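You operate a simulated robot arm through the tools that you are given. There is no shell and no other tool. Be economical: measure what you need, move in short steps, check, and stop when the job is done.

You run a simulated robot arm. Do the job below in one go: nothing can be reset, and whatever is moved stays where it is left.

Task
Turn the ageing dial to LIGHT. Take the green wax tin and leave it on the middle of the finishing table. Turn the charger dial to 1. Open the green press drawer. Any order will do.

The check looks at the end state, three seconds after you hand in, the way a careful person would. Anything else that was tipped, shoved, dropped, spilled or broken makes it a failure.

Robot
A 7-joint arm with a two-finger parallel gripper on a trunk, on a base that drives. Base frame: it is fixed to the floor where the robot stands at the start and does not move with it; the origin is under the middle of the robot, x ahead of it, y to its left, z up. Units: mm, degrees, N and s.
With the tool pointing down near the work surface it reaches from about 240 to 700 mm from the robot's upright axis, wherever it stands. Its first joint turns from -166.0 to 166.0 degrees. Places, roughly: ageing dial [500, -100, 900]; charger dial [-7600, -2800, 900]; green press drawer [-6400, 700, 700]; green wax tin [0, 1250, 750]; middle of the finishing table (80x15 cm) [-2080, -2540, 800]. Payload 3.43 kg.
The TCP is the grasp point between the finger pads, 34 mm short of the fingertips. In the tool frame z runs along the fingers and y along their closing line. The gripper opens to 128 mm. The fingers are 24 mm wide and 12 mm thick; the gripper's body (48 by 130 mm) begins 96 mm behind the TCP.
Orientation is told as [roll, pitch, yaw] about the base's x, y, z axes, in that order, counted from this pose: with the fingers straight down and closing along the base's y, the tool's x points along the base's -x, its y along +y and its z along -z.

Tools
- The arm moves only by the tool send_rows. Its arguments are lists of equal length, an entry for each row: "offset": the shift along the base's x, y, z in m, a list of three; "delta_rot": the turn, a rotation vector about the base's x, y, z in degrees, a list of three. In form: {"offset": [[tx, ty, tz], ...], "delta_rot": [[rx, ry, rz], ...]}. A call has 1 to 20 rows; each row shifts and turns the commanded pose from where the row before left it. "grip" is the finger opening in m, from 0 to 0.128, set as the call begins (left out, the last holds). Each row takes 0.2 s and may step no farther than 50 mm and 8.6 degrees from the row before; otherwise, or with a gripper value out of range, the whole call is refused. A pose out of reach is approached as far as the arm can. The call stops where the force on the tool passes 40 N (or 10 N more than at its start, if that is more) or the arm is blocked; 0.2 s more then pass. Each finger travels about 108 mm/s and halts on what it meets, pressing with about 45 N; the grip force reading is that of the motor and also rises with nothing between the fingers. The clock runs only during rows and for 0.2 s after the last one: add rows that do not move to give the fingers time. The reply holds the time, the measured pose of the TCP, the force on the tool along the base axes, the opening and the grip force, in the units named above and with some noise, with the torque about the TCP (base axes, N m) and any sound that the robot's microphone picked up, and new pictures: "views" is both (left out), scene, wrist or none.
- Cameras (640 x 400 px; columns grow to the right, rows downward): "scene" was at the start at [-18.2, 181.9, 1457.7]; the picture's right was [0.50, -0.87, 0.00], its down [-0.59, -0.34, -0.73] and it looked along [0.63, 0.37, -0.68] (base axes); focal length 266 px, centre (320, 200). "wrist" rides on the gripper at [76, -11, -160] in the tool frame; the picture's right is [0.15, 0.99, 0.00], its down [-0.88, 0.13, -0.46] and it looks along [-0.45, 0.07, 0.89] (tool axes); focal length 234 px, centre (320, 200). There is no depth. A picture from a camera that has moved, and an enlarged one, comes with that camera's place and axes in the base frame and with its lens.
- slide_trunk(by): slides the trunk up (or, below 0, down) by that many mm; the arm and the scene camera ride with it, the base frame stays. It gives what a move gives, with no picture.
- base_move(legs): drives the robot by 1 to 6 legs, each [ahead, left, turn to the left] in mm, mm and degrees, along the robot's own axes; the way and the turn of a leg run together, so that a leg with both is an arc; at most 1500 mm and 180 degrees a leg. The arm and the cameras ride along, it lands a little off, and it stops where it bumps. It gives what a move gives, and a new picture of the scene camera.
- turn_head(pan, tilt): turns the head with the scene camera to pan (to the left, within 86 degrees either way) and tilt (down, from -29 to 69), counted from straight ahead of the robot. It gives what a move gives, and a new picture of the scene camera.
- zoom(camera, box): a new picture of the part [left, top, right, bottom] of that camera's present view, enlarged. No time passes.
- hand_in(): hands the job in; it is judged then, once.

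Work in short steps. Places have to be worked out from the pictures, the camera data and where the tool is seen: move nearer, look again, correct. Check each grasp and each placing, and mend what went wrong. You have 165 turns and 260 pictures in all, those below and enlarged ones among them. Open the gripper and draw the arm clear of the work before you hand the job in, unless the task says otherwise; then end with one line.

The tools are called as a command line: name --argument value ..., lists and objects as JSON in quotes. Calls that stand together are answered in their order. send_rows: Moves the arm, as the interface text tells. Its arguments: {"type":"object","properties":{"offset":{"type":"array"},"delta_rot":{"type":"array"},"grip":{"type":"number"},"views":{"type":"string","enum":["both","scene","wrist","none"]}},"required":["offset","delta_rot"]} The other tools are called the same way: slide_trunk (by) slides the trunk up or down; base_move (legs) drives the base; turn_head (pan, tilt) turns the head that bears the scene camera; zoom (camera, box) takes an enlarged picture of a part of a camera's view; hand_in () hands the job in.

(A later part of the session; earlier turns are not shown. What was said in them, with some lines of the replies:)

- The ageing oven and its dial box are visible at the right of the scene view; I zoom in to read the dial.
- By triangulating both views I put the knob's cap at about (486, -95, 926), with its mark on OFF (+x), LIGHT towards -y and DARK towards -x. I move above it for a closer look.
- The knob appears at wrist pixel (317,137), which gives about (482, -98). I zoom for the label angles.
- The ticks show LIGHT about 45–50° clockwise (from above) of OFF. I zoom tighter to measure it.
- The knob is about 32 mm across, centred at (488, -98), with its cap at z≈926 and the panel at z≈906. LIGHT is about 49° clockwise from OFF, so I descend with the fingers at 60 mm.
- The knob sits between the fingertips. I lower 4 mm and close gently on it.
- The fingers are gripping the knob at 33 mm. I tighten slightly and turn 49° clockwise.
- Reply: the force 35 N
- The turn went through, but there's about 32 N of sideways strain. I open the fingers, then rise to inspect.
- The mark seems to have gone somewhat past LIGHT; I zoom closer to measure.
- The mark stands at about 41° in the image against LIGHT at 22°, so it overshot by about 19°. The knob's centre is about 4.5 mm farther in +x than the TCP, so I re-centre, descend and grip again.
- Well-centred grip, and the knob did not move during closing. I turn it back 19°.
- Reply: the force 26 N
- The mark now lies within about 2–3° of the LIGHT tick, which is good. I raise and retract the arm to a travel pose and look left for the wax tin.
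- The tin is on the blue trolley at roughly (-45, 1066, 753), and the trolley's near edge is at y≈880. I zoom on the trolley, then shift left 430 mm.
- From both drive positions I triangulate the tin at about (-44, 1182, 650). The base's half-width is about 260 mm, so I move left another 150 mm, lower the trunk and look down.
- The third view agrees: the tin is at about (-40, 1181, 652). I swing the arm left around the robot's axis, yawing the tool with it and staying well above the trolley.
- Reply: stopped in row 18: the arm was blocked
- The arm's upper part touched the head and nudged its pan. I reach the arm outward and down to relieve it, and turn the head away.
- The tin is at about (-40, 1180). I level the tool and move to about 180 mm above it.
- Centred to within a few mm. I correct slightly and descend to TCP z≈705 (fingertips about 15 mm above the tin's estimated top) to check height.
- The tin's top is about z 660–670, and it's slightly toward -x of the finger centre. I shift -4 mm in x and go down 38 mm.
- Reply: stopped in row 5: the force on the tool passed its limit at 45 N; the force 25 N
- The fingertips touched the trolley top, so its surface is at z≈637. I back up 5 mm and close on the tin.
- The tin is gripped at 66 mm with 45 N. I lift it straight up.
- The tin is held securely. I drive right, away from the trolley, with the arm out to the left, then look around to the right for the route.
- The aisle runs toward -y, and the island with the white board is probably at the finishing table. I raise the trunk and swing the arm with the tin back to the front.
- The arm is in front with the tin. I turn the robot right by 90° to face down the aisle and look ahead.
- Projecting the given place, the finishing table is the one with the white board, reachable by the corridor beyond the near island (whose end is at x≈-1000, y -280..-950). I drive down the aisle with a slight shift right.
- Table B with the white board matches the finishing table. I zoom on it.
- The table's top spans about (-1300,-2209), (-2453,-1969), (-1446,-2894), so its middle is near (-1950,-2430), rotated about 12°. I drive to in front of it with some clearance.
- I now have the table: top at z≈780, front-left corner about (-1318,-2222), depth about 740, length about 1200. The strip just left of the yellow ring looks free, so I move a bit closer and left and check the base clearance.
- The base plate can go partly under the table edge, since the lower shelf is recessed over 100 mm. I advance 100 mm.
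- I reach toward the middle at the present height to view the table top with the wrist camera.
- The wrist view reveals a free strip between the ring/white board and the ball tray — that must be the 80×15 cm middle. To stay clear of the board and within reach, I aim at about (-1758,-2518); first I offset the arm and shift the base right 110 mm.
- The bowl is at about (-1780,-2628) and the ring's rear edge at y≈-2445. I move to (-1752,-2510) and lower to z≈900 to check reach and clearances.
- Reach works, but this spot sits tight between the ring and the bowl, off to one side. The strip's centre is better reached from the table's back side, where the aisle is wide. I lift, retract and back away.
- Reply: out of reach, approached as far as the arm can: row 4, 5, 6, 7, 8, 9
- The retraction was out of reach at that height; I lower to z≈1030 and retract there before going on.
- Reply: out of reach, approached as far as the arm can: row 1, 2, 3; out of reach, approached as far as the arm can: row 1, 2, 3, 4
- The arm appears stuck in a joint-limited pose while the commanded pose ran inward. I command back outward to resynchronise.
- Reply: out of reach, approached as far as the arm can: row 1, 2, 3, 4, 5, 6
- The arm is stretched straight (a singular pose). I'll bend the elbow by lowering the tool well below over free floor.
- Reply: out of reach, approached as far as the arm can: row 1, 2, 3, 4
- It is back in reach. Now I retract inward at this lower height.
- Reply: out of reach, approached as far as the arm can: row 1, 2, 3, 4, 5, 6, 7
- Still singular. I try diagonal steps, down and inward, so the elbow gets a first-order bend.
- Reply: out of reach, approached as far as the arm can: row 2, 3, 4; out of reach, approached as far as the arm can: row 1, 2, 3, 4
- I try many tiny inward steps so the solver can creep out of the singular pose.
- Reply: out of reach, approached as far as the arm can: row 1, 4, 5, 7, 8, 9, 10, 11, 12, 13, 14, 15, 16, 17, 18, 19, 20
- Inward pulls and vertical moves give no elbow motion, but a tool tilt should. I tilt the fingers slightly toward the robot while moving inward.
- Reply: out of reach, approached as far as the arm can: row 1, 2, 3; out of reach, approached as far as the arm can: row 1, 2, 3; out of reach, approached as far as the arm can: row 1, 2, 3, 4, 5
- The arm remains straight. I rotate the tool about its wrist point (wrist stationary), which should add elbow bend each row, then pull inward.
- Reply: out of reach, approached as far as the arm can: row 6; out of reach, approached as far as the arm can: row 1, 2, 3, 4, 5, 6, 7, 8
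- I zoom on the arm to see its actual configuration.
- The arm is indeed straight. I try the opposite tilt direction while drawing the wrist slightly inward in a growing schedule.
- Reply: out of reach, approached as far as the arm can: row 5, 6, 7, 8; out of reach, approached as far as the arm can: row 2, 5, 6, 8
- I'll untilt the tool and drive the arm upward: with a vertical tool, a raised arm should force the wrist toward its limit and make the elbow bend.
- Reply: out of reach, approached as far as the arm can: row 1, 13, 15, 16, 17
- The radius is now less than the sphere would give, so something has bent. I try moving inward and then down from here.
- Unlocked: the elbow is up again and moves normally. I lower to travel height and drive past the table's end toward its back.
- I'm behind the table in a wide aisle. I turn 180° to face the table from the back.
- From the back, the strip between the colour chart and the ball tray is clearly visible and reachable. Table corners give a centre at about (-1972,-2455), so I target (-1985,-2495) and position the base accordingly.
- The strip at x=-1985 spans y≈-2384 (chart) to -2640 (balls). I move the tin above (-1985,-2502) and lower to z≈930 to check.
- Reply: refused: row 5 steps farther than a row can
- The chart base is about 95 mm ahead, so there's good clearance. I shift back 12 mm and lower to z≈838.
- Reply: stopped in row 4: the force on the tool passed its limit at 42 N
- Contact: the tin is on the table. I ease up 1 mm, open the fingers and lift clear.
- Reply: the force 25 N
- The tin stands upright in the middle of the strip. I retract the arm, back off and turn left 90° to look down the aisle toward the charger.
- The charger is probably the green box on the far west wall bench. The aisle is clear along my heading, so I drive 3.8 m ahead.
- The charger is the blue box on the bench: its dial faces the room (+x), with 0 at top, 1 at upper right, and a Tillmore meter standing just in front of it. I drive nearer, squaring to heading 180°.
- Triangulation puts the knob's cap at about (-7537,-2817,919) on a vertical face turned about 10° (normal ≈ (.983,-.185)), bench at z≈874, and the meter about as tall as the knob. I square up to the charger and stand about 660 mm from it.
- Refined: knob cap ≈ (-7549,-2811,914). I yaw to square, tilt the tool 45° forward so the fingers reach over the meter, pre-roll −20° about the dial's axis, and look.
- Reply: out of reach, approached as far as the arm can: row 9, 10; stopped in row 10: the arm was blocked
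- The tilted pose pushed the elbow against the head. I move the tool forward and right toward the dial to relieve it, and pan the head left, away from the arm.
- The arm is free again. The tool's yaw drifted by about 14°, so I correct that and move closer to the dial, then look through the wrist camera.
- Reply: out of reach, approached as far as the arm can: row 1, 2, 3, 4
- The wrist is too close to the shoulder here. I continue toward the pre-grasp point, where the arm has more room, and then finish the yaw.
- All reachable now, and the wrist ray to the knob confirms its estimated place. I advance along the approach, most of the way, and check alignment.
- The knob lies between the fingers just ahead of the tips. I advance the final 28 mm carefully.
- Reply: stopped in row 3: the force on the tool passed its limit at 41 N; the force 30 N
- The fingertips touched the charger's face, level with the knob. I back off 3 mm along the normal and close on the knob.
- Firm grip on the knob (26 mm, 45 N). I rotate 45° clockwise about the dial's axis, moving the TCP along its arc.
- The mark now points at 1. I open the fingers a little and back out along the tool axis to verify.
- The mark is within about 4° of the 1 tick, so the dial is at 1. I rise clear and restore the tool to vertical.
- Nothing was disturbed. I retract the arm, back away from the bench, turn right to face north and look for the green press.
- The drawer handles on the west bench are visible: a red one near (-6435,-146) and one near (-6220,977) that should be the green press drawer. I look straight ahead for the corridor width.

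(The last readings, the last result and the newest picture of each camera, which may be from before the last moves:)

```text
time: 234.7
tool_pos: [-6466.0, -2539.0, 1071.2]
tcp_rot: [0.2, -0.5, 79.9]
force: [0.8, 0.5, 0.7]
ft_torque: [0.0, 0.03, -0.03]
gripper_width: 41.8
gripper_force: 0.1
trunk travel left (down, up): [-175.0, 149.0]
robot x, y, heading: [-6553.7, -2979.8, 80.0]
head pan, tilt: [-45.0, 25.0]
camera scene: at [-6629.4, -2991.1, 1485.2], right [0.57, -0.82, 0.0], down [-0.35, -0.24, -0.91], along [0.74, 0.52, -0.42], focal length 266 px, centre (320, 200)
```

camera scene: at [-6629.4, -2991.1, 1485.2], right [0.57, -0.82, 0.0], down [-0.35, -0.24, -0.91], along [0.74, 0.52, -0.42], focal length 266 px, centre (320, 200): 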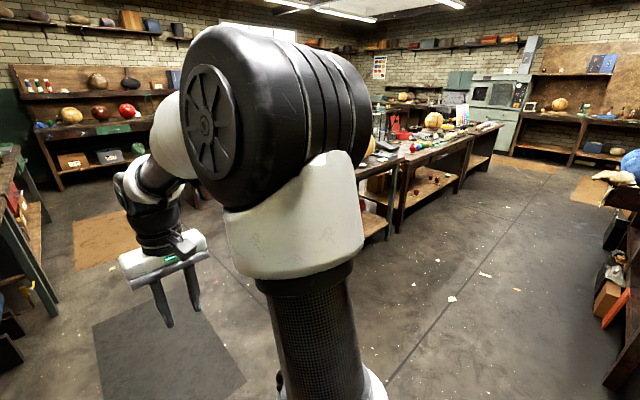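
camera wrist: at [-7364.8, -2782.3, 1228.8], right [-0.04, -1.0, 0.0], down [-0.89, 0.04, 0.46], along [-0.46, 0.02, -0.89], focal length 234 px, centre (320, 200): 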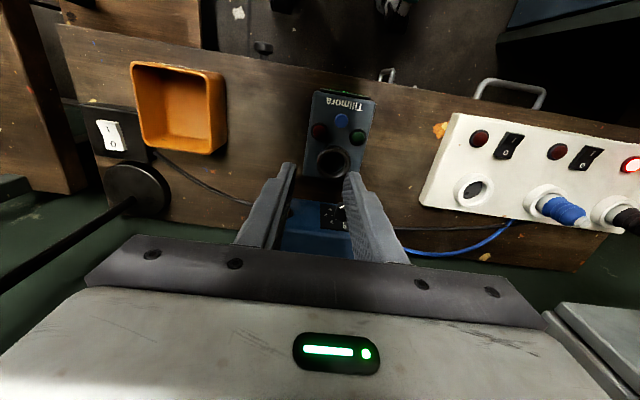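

turn_head --pan 0 --tilt 15

zoom --camera "scene" --box '[180, 100, 420, 260]'

```text
time: 235.9
tool_pos: [-6466.3, -2540.0, 1070.2]
tcp_rot: [0.3, -0.6, 79.8]
force: [-0.2, -0.1, -0.3]
ft_torque: [-0.01, -0.02, 0.0]
gripper_width: 41.8
gripper_force: 0.1
trunk travel left (down, up): [-175.0, 149.0]
robot x, y, heading: [-6552.4, -2979.7, 79.8]
head pan, tilt: [0.0, 15.0]
camera scene: at [-6688.4, -2951.9, 1501.4], right [0.98, -0.18, 0.0], down [-0.05, -0.25, -0.97], along [0.17, 0.95, -0.26], focal length 266 px, centre (320, 200)
```

scene: 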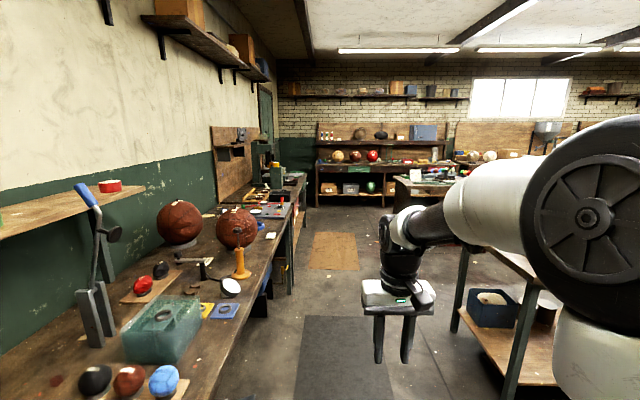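

```text
2.50 times, centred on (300, 180) of scene
camera zoom: at [-6688.4, -2951.9, 1501.4], right [0.98, -0.18, 0.0], down [-0.05, -0.25, -0.97], along [0.17, 0.95, -0.26], focal length 666 px, centre (370, 250)
```

zoom: 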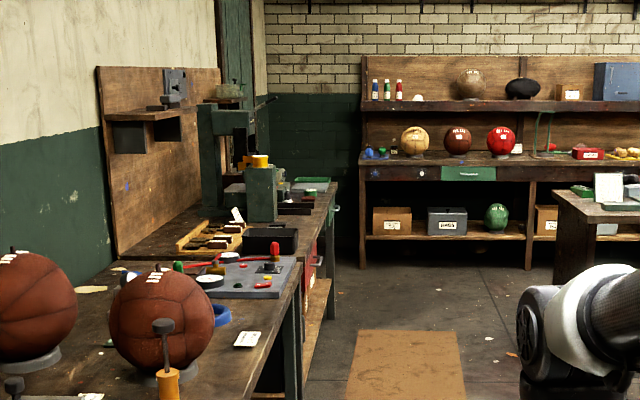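

The corridor is wide enough. I shift right and drive 2.4 m north along it.

base_move --legs '[[400, -300, 0], [1000, 0, 0], [1000, 0, 0]]'

turn_head --pan 40 --tilt 25

```text
time: 248.9
tool_pos: [-5760.5, -236.6, 1071.8]
tcp_rot: [0.1, -0.5, 81.0]
force: [0.1, 0.8, -0.4]
ft_torque: [0.01, 0.06, -0.03]
gripper_width: 42.1
gripper_force: 0.1
trunk travel left (down, up): [-175.0, 149.0]
robot x, y, heading: [-5838.3, -679.9, 81.2]
head pan, tilt: [0.0, 15.0]
camera scene: at [-5975.0, -653.4, 1501.5], right [0.99, -0.16, 0.0], down [-0.04, -0.26, -0.97], along [0.15, 0.95, -0.26], focal length 266 px, centre (320, 200)
```

scene: 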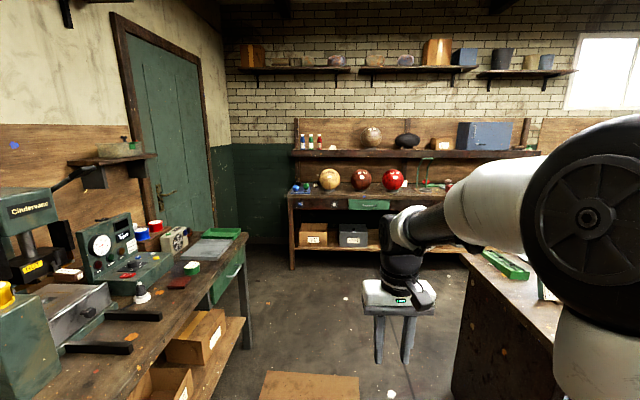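

```text
time: 250.0
tool_pos: [-5759.8, -236.9, 1070.9]
tcp_rot: [0.3, -0.6, 81.0]
force: [0.3, 0.5, 0.4]
ft_torque: [0.01, -0.02, 0.03]
gripper_width: 41.8
gripper_force: 0.0
trunk travel left (down, up): [-175.0, 149.0]
robot x, y, heading: [-5835.9, -680.2, 80.9]
head pan, tilt: [40.0, 25.0]
camera scene: at [-6037.0, -666.7, 1485.2], right [0.86, 0.51, 0.0], down [0.22, -0.36, -0.91], along [-0.47, 0.78, -0.42], focal length 266 px, centre (320, 200)
```

scene: 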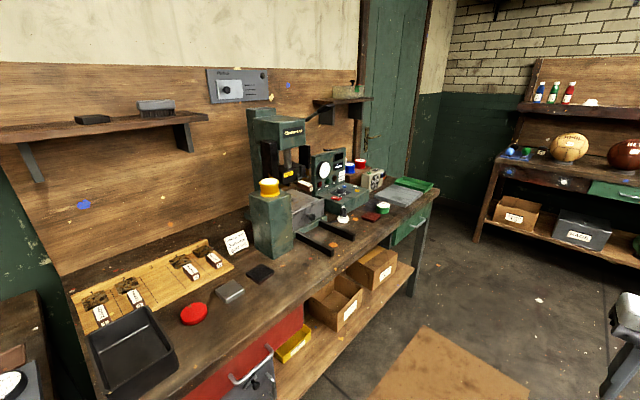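

zoom --camera "scene" --box '[360, 170, 460, 270]'

zoom --camera "scene" --box '[180, 280, 320, 400]'

```text
4.00 times, centred on (410, 220) of scene
camera zoom: at [-6037.0, -666.7, 1485.2], right [0.86, 0.51, 0.0], down [0.22, -0.36, -0.91], along [-0.47, 0.78, -0.42], focal length 1066 px, centre (-40, 120)
```

zoom: 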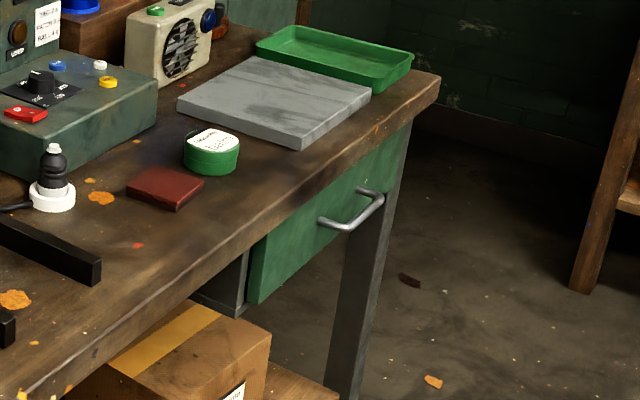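

```text
3.33 times, centred on (250, 340) of scene
camera zoom: at [-6037.0, -666.7, 1485.2], right [0.86, 0.51, 0.0], down [0.22, -0.36, -0.91], along [-0.47, 0.78, -0.42], focal length 888 px, centre (553, -267)
```

zoom: 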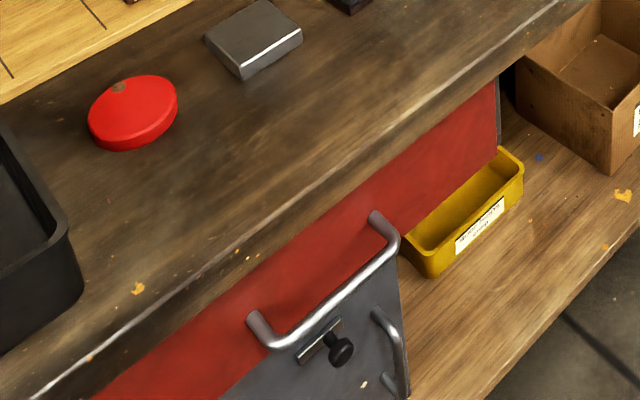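

The green drawer's handle is at about (-6240,730,750), bar parallel to the bench, with drawer normal ≈ (.983,-.185). (A second green tin on this bench is not my concern.) I drive north and turn west to face it from about 760 mm.

base_move --legs '[[1295, -130, 0], [0, 0, 88]]'

turn_head --pan 15 --tilt 35

```text
time: 260.3
tool_pos: [-5938.6, 650.1, 1071.3]
tcp_rot: [0.2, -0.6, 167.9]
force: [-0.6, -0.4, -0.2]
ft_torque: [-0.03, 0.01, -0.03]
gripper_width: 42.0
gripper_force: 0.1
trunk travel left (down, up): [-175.0, 149.0]
robot x, y, heading: [-5501.0, 549.8, 167.6]
head pan, tilt: [40.0, 25.0]
camera scene: at [-5522.6, 352.7, 1485.2], right [-0.47, 0.88, 0.0], down [0.37, 0.2, -0.91], along [-0.8, -0.43, -0.42], focal length 266 px, centre (320, 200)
```

scene: 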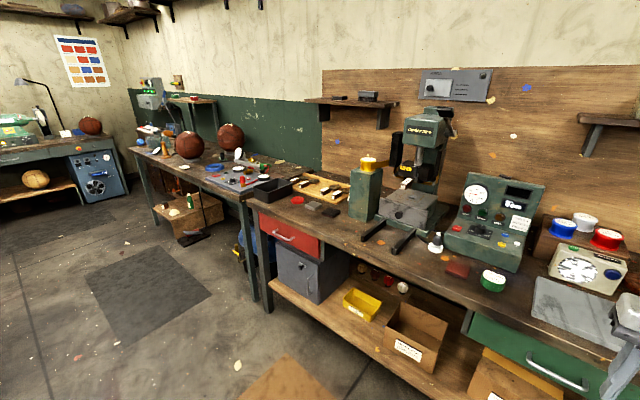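

```text
time: 261.2
tool_pos: [-5937.7, 651.0, 1071.3]
tcp_rot: [0.1, -0.7, 168.0]
force: [0.7, -0.3, 0.1]
ft_torque: [0.0, 0.02, -0.02]
gripper_width: 41.8
gripper_force: 0.1
trunk travel left (down, up): [-175.0, 149.0]
robot x, y, heading: [-5499.1, 553.8, 168.1]
head pan, tilt: [15.0, 35.0]
camera scene: at [-5529.2, 391.3, 1469.5], right [-0.05, 1.0, 0.0], down [0.57, 0.03, -0.82], along [-0.82, -0.04, -0.57], focal length 266 px, centre (320, 200)
```

scene: 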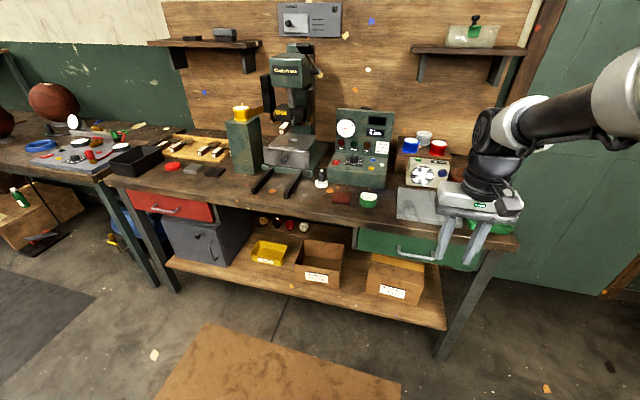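

The handle's centre is about (-6250,717,745). I lower the trunk, pan the head a bit away from the arm, then tilt the tool forward by 65° and roll it 90° so the fingers close above and below the bar.

slide_trunk --by -150

turn_head --pan 38 --tilt 38

send_rows --offset '[[-0.039, 0.0075, 0], [-0.039, 0.0075, 0], [-0.02, 0.004, 0.01], [0, 0, 0.01], [0, 0, 0.01], [0, 0, 0], [0, 0, 0], [0, 0, 0], [0, 0, 0], [0, 0, 0], [0, 0, 0], [0, 0, 0]]' --delta_rot '[[0, 0, 1], [0, 0, 0], [1.5, 7.96, 0], [1.5, 7.96, 0], [1.5, 7.96, 0], [1.5, 7.96, 0], [1.5, 7.96, 0], [1.5, 7.96, 0], [1.5, 7.96, 0], [1.5, 7.96, 0], [0, 0, 0], [0, 0, 0]]' --views "wrist"

```text
time: 262.9
tool_pos: [-5938.1, 651.1, 921.2]
tcp_rot: [0.2, -0.5, 168.0]
force: [-0.4, -0.3, -1.7]
ft_torque: [-0.01, -0.02, -0.01]
gripper_width: 41.9
gripper_force: 0.1
trunk travel left (down, up): [-25.0, 299.0]
robot x, y, heading: [-5498.2, 551.9, 167.9]
head pan, tilt: [15.0, 35.0]
```

```text
time: 263.8
tool_pos: [-5938.2, 652.0, 919.6]
tcp_rot: [0.2, -0.6, 168.1]
force: [0.1, 0.1, -0.5]
ft_torque: [0.0, -0.02, -0.02]
gripper_width: 42.2
gripper_force: 0.1
trunk travel left (down, up): [-25.0, 299.0]
robot x, y, heading: [-5498.9, 550.8, 168.2]
head pan, tilt: [38.0, 38.0]
camera scene: at [-5518.8, 358.2, 1314.9], right [-0.44, 0.9, 0.0], down [0.55, 0.27, -0.79], along [-0.71, -0.35, -0.62], focal length 266 px, centre (320, 200)
```

scene: 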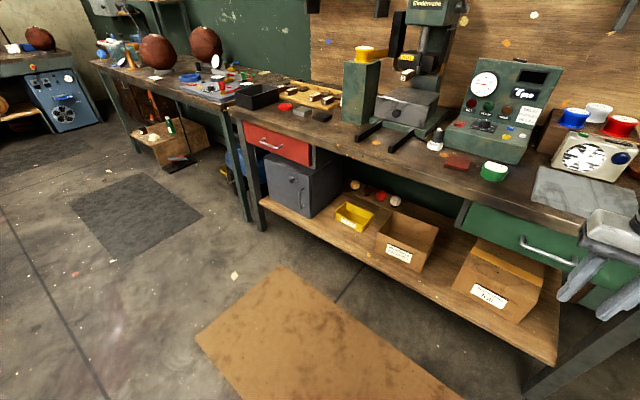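

```text
time: 266.4
tool_pos: [-6036.9, 670.7, 949.6]
tcp_rot: [1.0, -65.4, 168.4]
force: [0.1, 0.4, -0.1]
ft_torque: [-0.02, 0.0, -0.03]
gripper_width: 42.1
gripper_force: 0.1
trunk travel left (down, up): [-25.0, 299.0]
robot x, y, heading: [-5502.0, 552.4, 167.9]
head pan, tilt: [38.0, 38.0]
camera wrist: at [-5861.9, 648.0, 948.0], right [-0.12, -0.98, -0.13], down [0.02, -0.13, 0.99], along [-0.99, 0.12, 0.04], focal length 234 px, centre (320, 200)
```

wrist: 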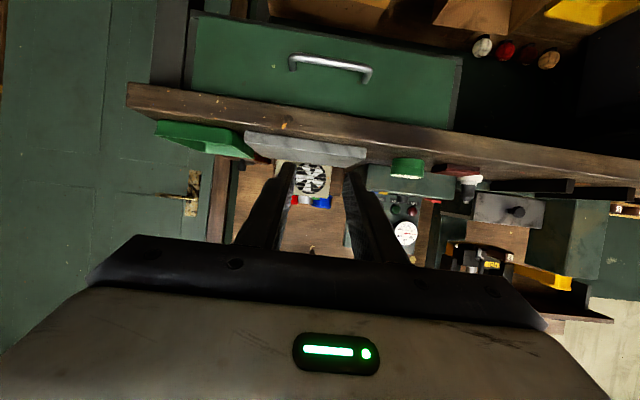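

The handle is clearly visible; its centre is about (-6250,704,746). I roll the tool 90° about its axis.

send_rows --offset '[[0, 0, 0], [0, 0, 0], [0, 0, 0], [0, 0, 0], [0, 0, 0], [0, 0, 0], [0, 0, 0], [0, 0, 0], [0, 0, 0], [0, 0, 0], [0, 0, 0], [0, 0, 0]]' --delta_rot '[[-7.3, 1.38, -3.47], [-7.3, 1.38, -3.47], [-7.3, 1.38, -3.47], [-7.3, 1.38, -3.47], [-7.3, 1.38, -3.47], [-7.3, 1.38, -3.47], [-7.3, 1.38, -3.47], [-7.3, 1.38, -3.47], [-7.3, 1.38, -3.47], [-7.3, 1.38, -3.47], [-7.3, 1.38, -3.47], [0, 0, 0]]' --views "wrist"

```text
time: 269.0
tool_pos: [-6037.0, 669.6, 952.2]
tcp_rot: [65.2, 0.4, 78.6]
force: [0.0, 0.1, -1.0]
ft_torque: [0.03, -0.01, 0.0]
gripper_width: 41.7
gripper_force: 0.0
trunk travel left (down, up): [-25.0, 299.0]
robot x, y, heading: [-5496.6, 549.0, 167.9]
head pan, tilt: [38.0, 38.0]
camera wrist: at [-5905.5, 566.5, 1008.7], right [-0.44, -0.06, 0.9], down [0.53, 0.79, 0.3], along [-0.73, 0.6, -0.32], focal length 234 px, centre (320, 200)
```

wrist: 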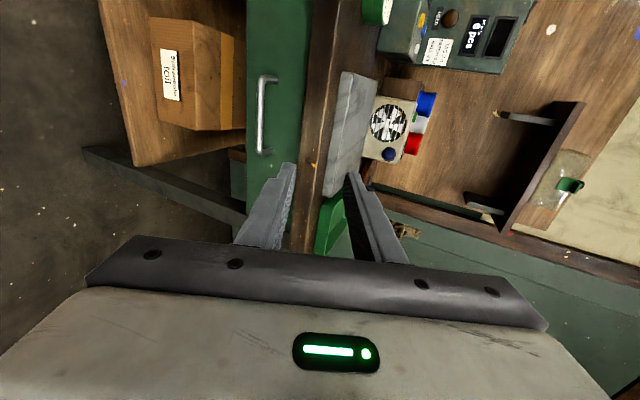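

The tool is oriented. The handle estimate is now (-6251,705,741). I move to the pre-grasp point about 100 mm out.

send_rows --offset '[[-0.02, 0.003, -0.035], [-0.02, 0.003, -0.035], [-0.02, 0.003, -0.035], [-0.025, 0.003, -0.03], [-0.028, 0.003, -0.027], [0, 0, 0]]' --delta_rot '[[0, 0, 0], [0, 0, 0], [0, 0, 0], [0, 0, 0], [0, 0, 0], [0, 0, 0]]' --grip 0.05

```text
time: 270.4
tool_pos: [-6152.0, 682.6, 787.1]
tcp_rot: [65.2, 0.3, 78.7]
force: [0.5, 0.0, -0.1]
ft_torque: [0.03, 0.02, -0.01]
gripper_width: 49.8
gripper_force: 0.1
trunk travel left (down, up): [-25.0, 299.0]
robot x, y, heading: [-5505.7, 551.0, 167.8]
head pan, tilt: [38.0, 38.0]
camera scene: at [-5518.8, 358.1, 1314.9], right [-0.44, 0.9, 0.0], down [0.55, 0.27, -0.79], along [-0.71, -0.35, -0.62], focal length 266 px, centre (320, 200)
camera wrist: at [-6020.7, 579.7, 844.2], right [-0.44, -0.06, 0.9], down [0.53, 0.79, 0.31], along [-0.73, 0.6, -0.32], focal length 234 px, centre (320, 200)
```

scene: 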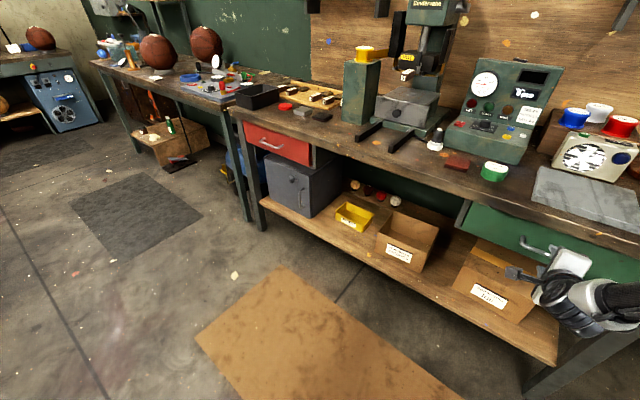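
wrist: 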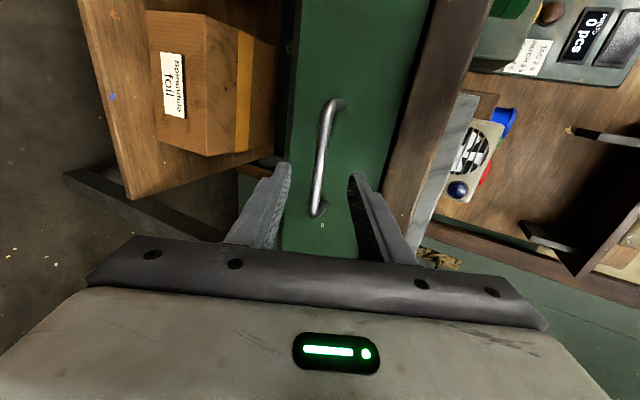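

The bar lies right on the approach line, between the fingers. I advance to it.

send_rows --offset '[[-0.03, 0.007, -0.0125], [-0.03, 0.007, -0.0125], [-0.024, 0.005, -0.01], [0, 0, 0]]' --delta_rot '[[0, 0, 0], [0, 0, 0], [0, 0, 0], [0, 0, 0]]' --views "wrist"

```text
time: 271.0
tool_pos: [-6205.7, 695.6, 764.9]
tcp_rot: [65.2, 0.2, 78.6]
force: [26.0, -4.0, 12.0]
ft_torque: [0.2, 1.06, -0.15]
gripper_width: 50.7
gripper_force: 0.1
trunk travel left (down, up): [-25.0, 299.0]
robot x, y, heading: [-5499.7, 552.5, 168.0]
head pan, tilt: [38.0, 38.0]
stopped in row 3: the force on the tool passed its limit at 95 N (the readings are from after the stop); the commanded pose is now the measured one
camera wrist: at [-6074.7, 592.8, 821.8], right [-0.43, -0.06, 0.9], down [0.53, 0.79, 0.3], along [-0.73, 0.61, -0.31], focal length 234 px, centre (320, 200)
```

wrist: 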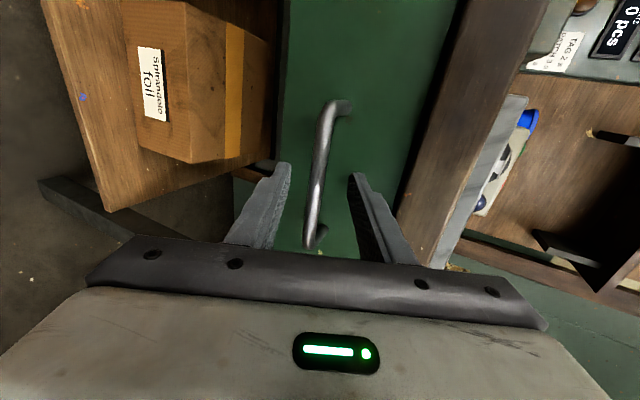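

The fingertips reached the drawer front; scaling of the bar shows it lies nearer than assumed, right between the finger pads. I back off 4 mm and close on it.

send_rows --offset '[[0.004, -0.001, 0.001], [0, 0, 0], [0, 0, 0], [0, 0, 0]]' --delta_rot '[[0, 0, 0], [0, 0, 0], [0, 0, 0], [0, 0, 0]]' --grip 0.005 --views "wrist"

```text
time: 272.0
tool_pos: [-6204.1, 694.7, 761.5]
tcp_rot: [64.9, 0.3, 78.7]
force: [-5.0, 1.8, -11.1]
ft_torque: [0.67, -0.18, 0.45]
gripper_width: 11.7
gripper_force: 44.8
trunk travel left (down, up): [-25.0, 299.0]
robot x, y, heading: [-5499.9, 551.4, 167.9]
head pan, tilt: [38.0, 38.0]
camera wrist: at [-6073.0, 591.7, 819.5], right [-0.44, -0.06, 0.9], down [0.52, 0.8, 0.31], along [-0.73, 0.6, -0.32], focal length 234 px, centre (320, 200)
```

wrist: 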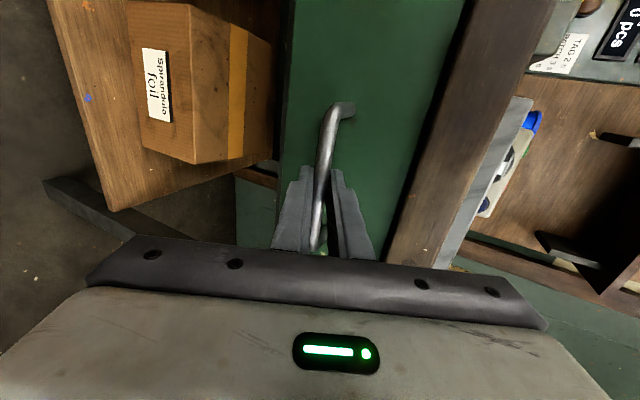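

The bar is gripped (11.7 mm, 45 N). I pull along the drawer's normal.

send_rows --offset '[[0.0147, -0.0028, 0], [0.0147, -0.0028, 0], [0.0147, -0.0028, 0], [0.0147, -0.0028, 0], [0.0147, -0.0028, 0], [0.0147, -0.0028, 0], [0, 0, 0]]' --delta_rot '[[0, 0, 0], [0, 0, 0], [0, 0, 0], [0, 0, 0], [0, 0, 0], [0, 0, 0], [0, 0, 0]]'

```text
time: 273.6
tool_pos: [-6114.6, 677.6, 762.0]
tcp_rot: [64.8, 0.3, 78.8]
force: [-1.2, -12.8, -17.0]
ft_torque: [0.39, -0.24, 0.75]
gripper_width: 11.5
gripper_force: 44.9
trunk travel left (down, up): [-25.0, 299.0]
robot x, y, heading: [-5500.1, 550.4, 167.9]
head pan, tilt: [38.0, 38.0]
camera scene: at [-5520.0, 357.6, 1314.7], right [-0.44, 0.9, 0.0], down [0.55, 0.27, -0.79], along [-0.71, -0.35, -0.62], focal length 266 px, centre (320, 200)
camera wrist: at [-5983.4, 574.1, 819.8], right [-0.44, -0.06, 0.9], down [0.52, 0.8, 0.31], along [-0.73, 0.6, -0.32], focal length 234 px, centre (320, 200)
```

scene: 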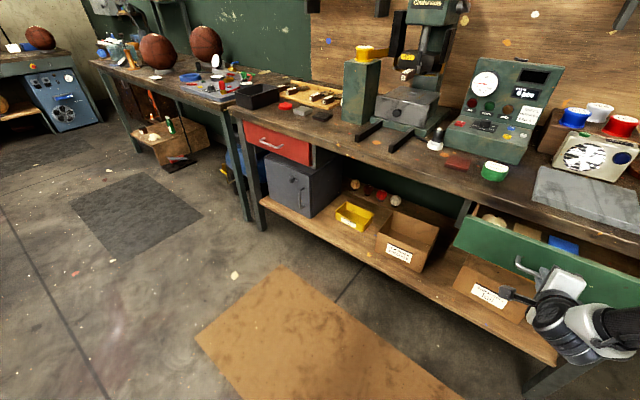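
wrist: 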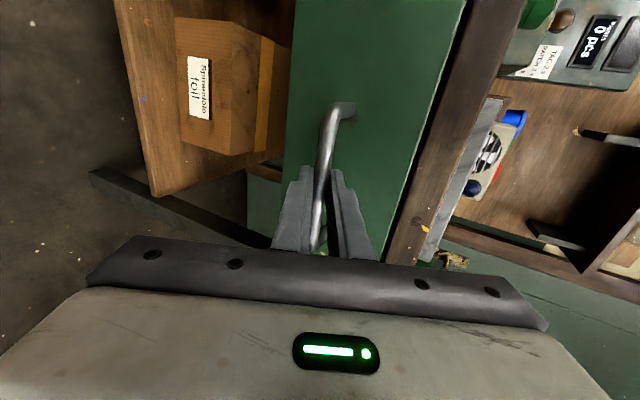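

The drawer is opening with contents inside. I continue pulling another 150 mm.

send_rows --offset '[[0.0147, -0.0032, 0], [0.0147, -0.0032, 0], [0.0147, -0.0032, 0], [0.0147, -0.0032, 0], [0.0147, -0.0032, 0], [0.0147, -0.0032, 0], [0.0147, -0.0032, 0], [0.0147, -0.0032, 0], [0.0147, -0.0032, 0], [0.0147, -0.0032, 0], [0, 0, 0]]' --delta_rot '[[0, 0, 0], [0, 0, 0], [0, 0, 0], [0, 0, 0], [0, 0, 0], [0, 0, 0], [0, 0, 0], [0, 0, 0], [0, 0, 0], [0, 0, 0], [0, 0, 0]]'

```text
time: 276.1
tool_pos: [-5996.9, 651.9, 761.7]
tcp_rot: [66.7, 0.2, 78.7]
force: [-0.6, -0.2, 11.8]
ft_torque: [0.43, 0.1, -0.01]
gripper_width: 11.8
gripper_force: 44.8
out of reach, approached as far as the arm can: row 9, 10
trunk travel left (down, up): [-25.0, 299.0]
robot x, y, heading: [-5499.2, 551.9, 168.0]
head pan, tilt: [38.0, 38.0]
stopped in row 11: the force on the tool passed its limit at 42 N (the readings are from after the stop); the commanded pose is now the measured one
camera scene: at [-5518.2, 357.9, 1314.6], right [-0.44, 0.9, 0.0], down [0.55, 0.27, -0.79], along [-0.71, -0.35, -0.62], focal length 266 px, centre (320, 200)
camera wrist: at [-5863.3, 549.0, 814.2], right [-0.41, -0.07, 0.91], down [0.53, 0.79, 0.3], along [-0.74, 0.61, -0.29], focal length 234 px, centre (320, 200)
```

scene: 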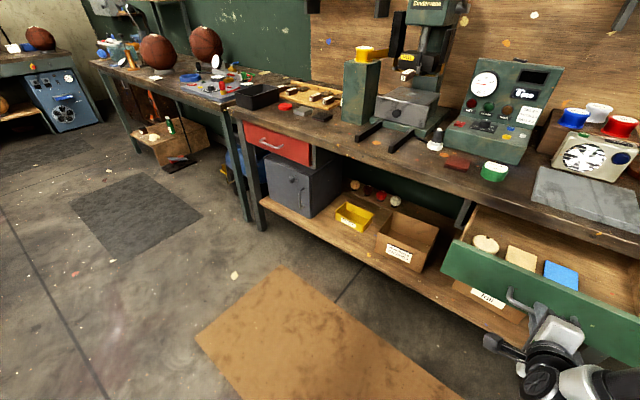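
wrist: 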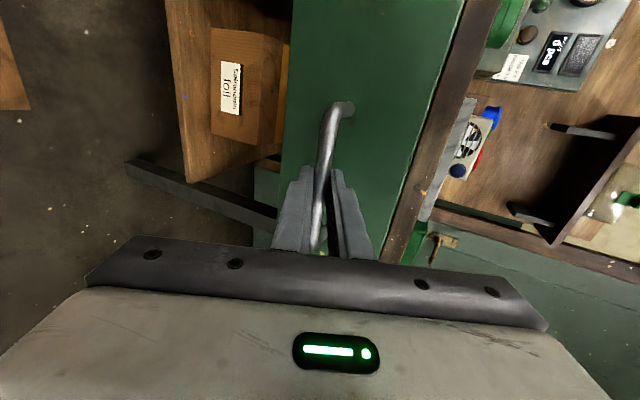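

The drawer is open about 210 mm and the arm is at its inner limit. I back the base gently to pull farther.

base_move --legs '[[-50, 0, 0]]'

```text
time: 277.0
tool_pos: [-5944.8, 642.3, 761.1]
tcp_rot: [66.7, 0.3, 78.6]
force: [1.6, 0.2, 26.5]
ft_torque: [0.31, 0.18, 0.8]
gripper_width: 11.9
gripper_force: 45.1
trunk travel left (down, up): [-25.0, 299.0]
robot x, y, heading: [-5451.6, 539.1, 167.9]
head pan, tilt: [38.0, 38.0]
camera scene: at [-5467.5, 347.2, 1315.0], right [-0.44, 0.9, 0.0], down [0.55, 0.27, -0.79], along [-0.71, -0.34, -0.61], focal length 266 px, centre (320, 200)
```

scene: 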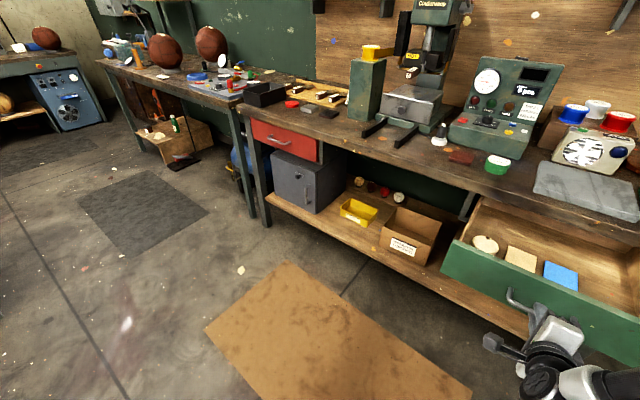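

The horizontal force stays low, so it still slides. I pull another 40 mm.

base_move --legs '[[-40, 0, 0]]'

```text
time: 277.9
tool_pos: [-5905.9, 635.4, 761.1]
tcp_rot: [66.6, 0.1, 78.5]
force: [1.9, 3.6, 12.6]
ft_torque: [0.43, 0.09, 0.44]
gripper_width: 11.6
gripper_force: 45.4
trunk travel left (down, up): [-25.0, 299.0]
robot x, y, heading: [-5413.2, 534.5, 167.9]
head pan, tilt: [38.0, 38.0]
camera scene: at [-5429.6, 339.3, 1315.0], right [-0.44, 0.9, 0.0], down [0.55, 0.27, -0.79], along [-0.71, -0.35, -0.62], focal length 266 px, centre (320, 200)
```

scene: 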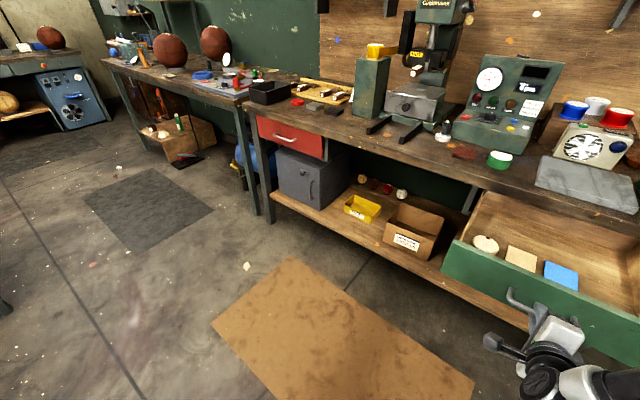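

zoom --camera "scene" --box '[430, 170, 640, 380]'

```text
1.90 times, centred on (535, 275) of scene
camera zoom: at [-5429.6, 339.3, 1315.0], right [-0.44, 0.9, 0.0], down [0.55, 0.27, -0.79], along [-0.71, -0.35, -0.62], focal length 508 px, centre (-90, 57)
```

zoom: 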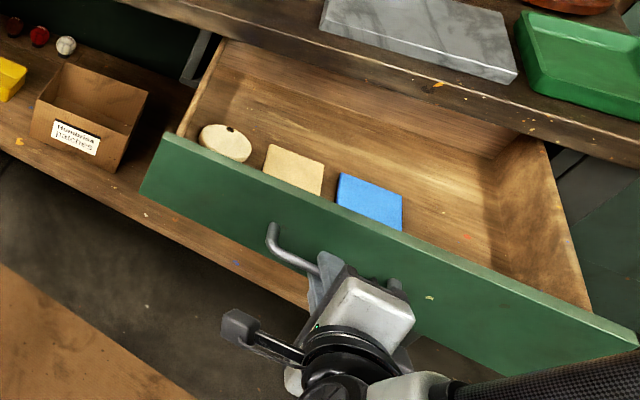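

The drawer's back wall is visible at the bench edge — it's about 300 mm out, essentially fully open. I open the fingers and back the tool out along its axis.

send_rows --offset '[[0, 0, 0], [0, 0, 0], [0.009, -0.0017, 0.004], [0.009, -0.0017, 0.004], [0.009, -0.0017, 0.004], [0, 0, 0]]' --delta_rot '[[0, 0, 0], [0, 0, 0], [0, 0, 0], [0, 0, 0], [0, 0, 0], [0, 0, 0]]' --grip 0.05 --views "wrist"

```text
time: 279.3
tool_pos: [-5905.4, 635.5, 761.7]
tcp_rot: [66.6, 0.1, 78.7]
force: [0.2, 0.3, 0.4]
ft_torque: [-0.02, -0.01, -0.02]
gripper_width: 50.1
gripper_force: 0.0
out of reach, approached as far as the arm can: row 3, 4, 5
trunk travel left (down, up): [-25.0, 299.0]
robot x, y, heading: [-5413.0, 531.3, 168.1]
head pan, tilt: [38.0, 38.0]
camera wrist: at [-5772.9, 530.5, 815.1], right [-0.41, -0.06, 0.91], down [0.53, 0.79, 0.3], along [-0.74, 0.61, -0.29], focal length 234 px, centre (320, 200)
```

wrist: 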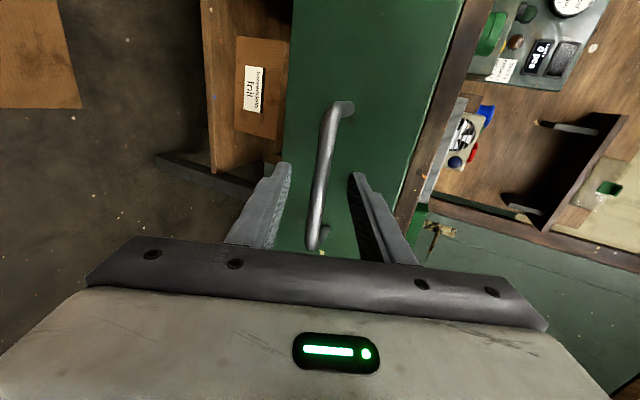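

The arm can't retract further inward here. I check behind-left to see how much room the base has to back up.

turn_head --pan 86 --tilt 50

```text
time: 280.5
tool_pos: [-5905.3, 634.2, 762.9]
tcp_rot: [66.6, 0.2, 78.6]
force: [0.9, 0.0, 0.0]
ft_torque: [-0.03, -0.01, 0.02]
gripper_width: 50.0
gripper_force: 0.1
trunk travel left (down, up): [-25.0, 299.0]
robot x, y, heading: [-5411.6, 532.8, 168.0]
head pan, tilt: [85.9, 50.0]
camera scene: at [-5374.1, 303.1, 1297.7], right [-0.96, 0.28, 0.0], down [0.21, 0.74, -0.64], along [-0.18, -0.62, -0.77], focal length 266 px, centre (320, 200)
```

scene: 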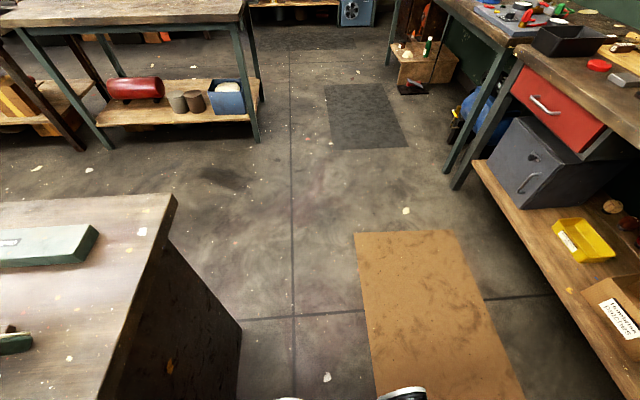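

The island's side is at about x=-5025 here and the base's rear at about -5165, leaving room to back up. I back the base 60 mm to slide the open fingers off the bar.

base_move --legs '[[-60, 0, 0]]'

send_rows --offset '[[0, 0, 0]]' --delta_rot '[[0, 0, 0]]' --views "wrist"

```text
time: 281.4
tool_pos: [-5846.2, 621.9, 762.7]
tcp_rot: [66.6, 0.0, 78.5]
force: [-0.4, -0.1, 0.2]
ft_torque: [-0.01, -0.01, -0.02]
gripper_width: 50.2
gripper_force: 0.0
trunk travel left (down, up): [-25.0, 299.0]
robot x, y, heading: [-5354.4, 523.9, 167.7]
head pan, tilt: [85.9, 50.0]
camera scene: at [-5316.3, 290.7, 1297.7], right [-0.96, 0.28, 0.0], down [0.21, 0.74, -0.64], along [-0.18, -0.62, -0.77], focal length 266 px, centre (320, 200)
```

scene: 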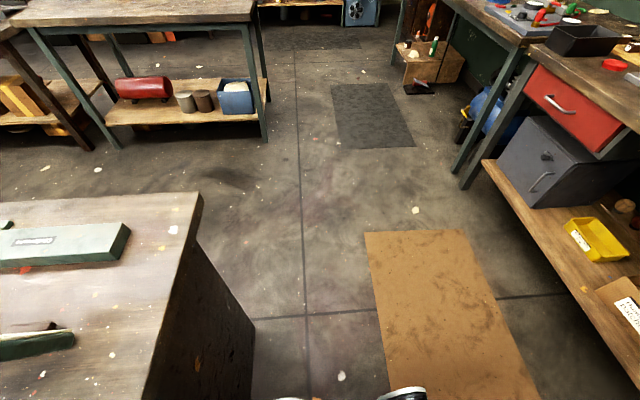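

```text
time: 281.8
tool_pos: [-5847.3, 622.3, 762.9]
tcp_rot: [66.7, 0.1, 78.5]
force: [-0.3, 0.3, -0.9]
ft_torque: [0.0, 0.01, -0.02]
gripper_width: 49.9
gripper_force: 0.0
trunk travel left (down, up): [-25.0, 299.0]
robot x, y, heading: [-5353.6, 518.2, 167.7]
head pan, tilt: [85.9, 50.0]
camera wrist: at [-5714.9, 518.3, 815.1], right [-0.41, -0.06, 0.91], down [0.53, 0.79, 0.3], along [-0.74, 0.61, -0.29], focal length 234 px, centre (320, 200)
```

wrist: 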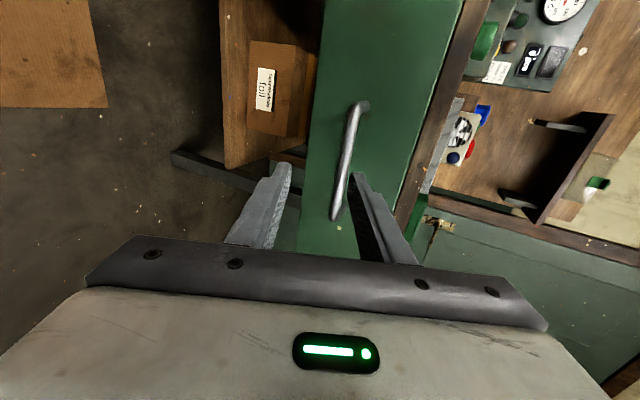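

The fingers are clear of the handle and the drawer stayed out. I raise the trunk to lift the arm clear and take a final look at the drawer.

slide_trunk --by 200

turn_head --pan 20 --tilt 40

```text
time: 284.0
tool_pos: [-5847.5, 622.4, 962.4]
tcp_rot: [66.6, 0.1, 78.5]
force: [0.0, 1.2, -0.7]
ft_torque: [0.03, 0.0, -0.01]
gripper_width: 49.9
gripper_force: 0.0
trunk travel left (down, up): [-225.0, 99.0]
robot x, y, heading: [-5353.4, 523.9, 167.8]
head pan, tilt: [85.9, 50.0]
```

```text
time: 285.4
tool_pos: [-5846.7, 622.8, 962.2]
tcp_rot: [66.5, 0.1, 78.5]
force: [-0.5, 0.6, 0.4]
ft_torque: [0.01, -0.01, 0.01]
gripper_width: 49.8
gripper_force: 0.1
trunk travel left (down, up): [-225.0, 99.0]
robot x, y, heading: [-5351.0, 521.8, 167.9]
head pan, tilt: [20.0, 40.0]
camera scene: at [-5379.0, 352.9, 1511.9], right [-0.14, 0.99, 0.0], down [0.64, 0.09, -0.77], along [-0.76, -0.11, -0.64], focal length 266 px, centre (320, 200)
```

scene: 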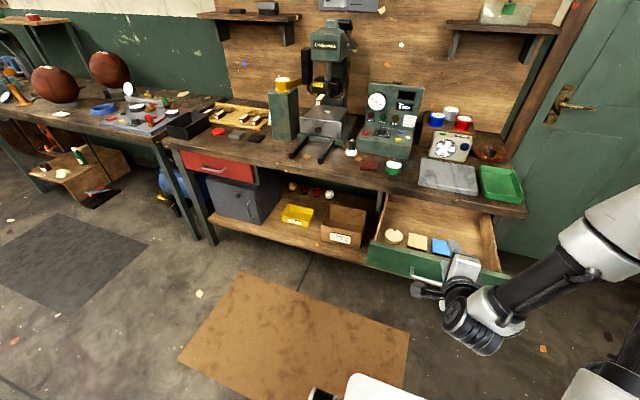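

The drawer stands open with its contents in place, and the arm is clear with its gripper open. Both dials and the tin were checked earlier, so I hand in.

hand_in

```text
The job is handed in.
```

The ageing dial is on LIGHT, the green W-3 wax tin is upright in the middle strip of the finishing table, the charger dial is on 1 and the green press drawer is open about 300 mm. I checked each one by camera, and the job is handed in.
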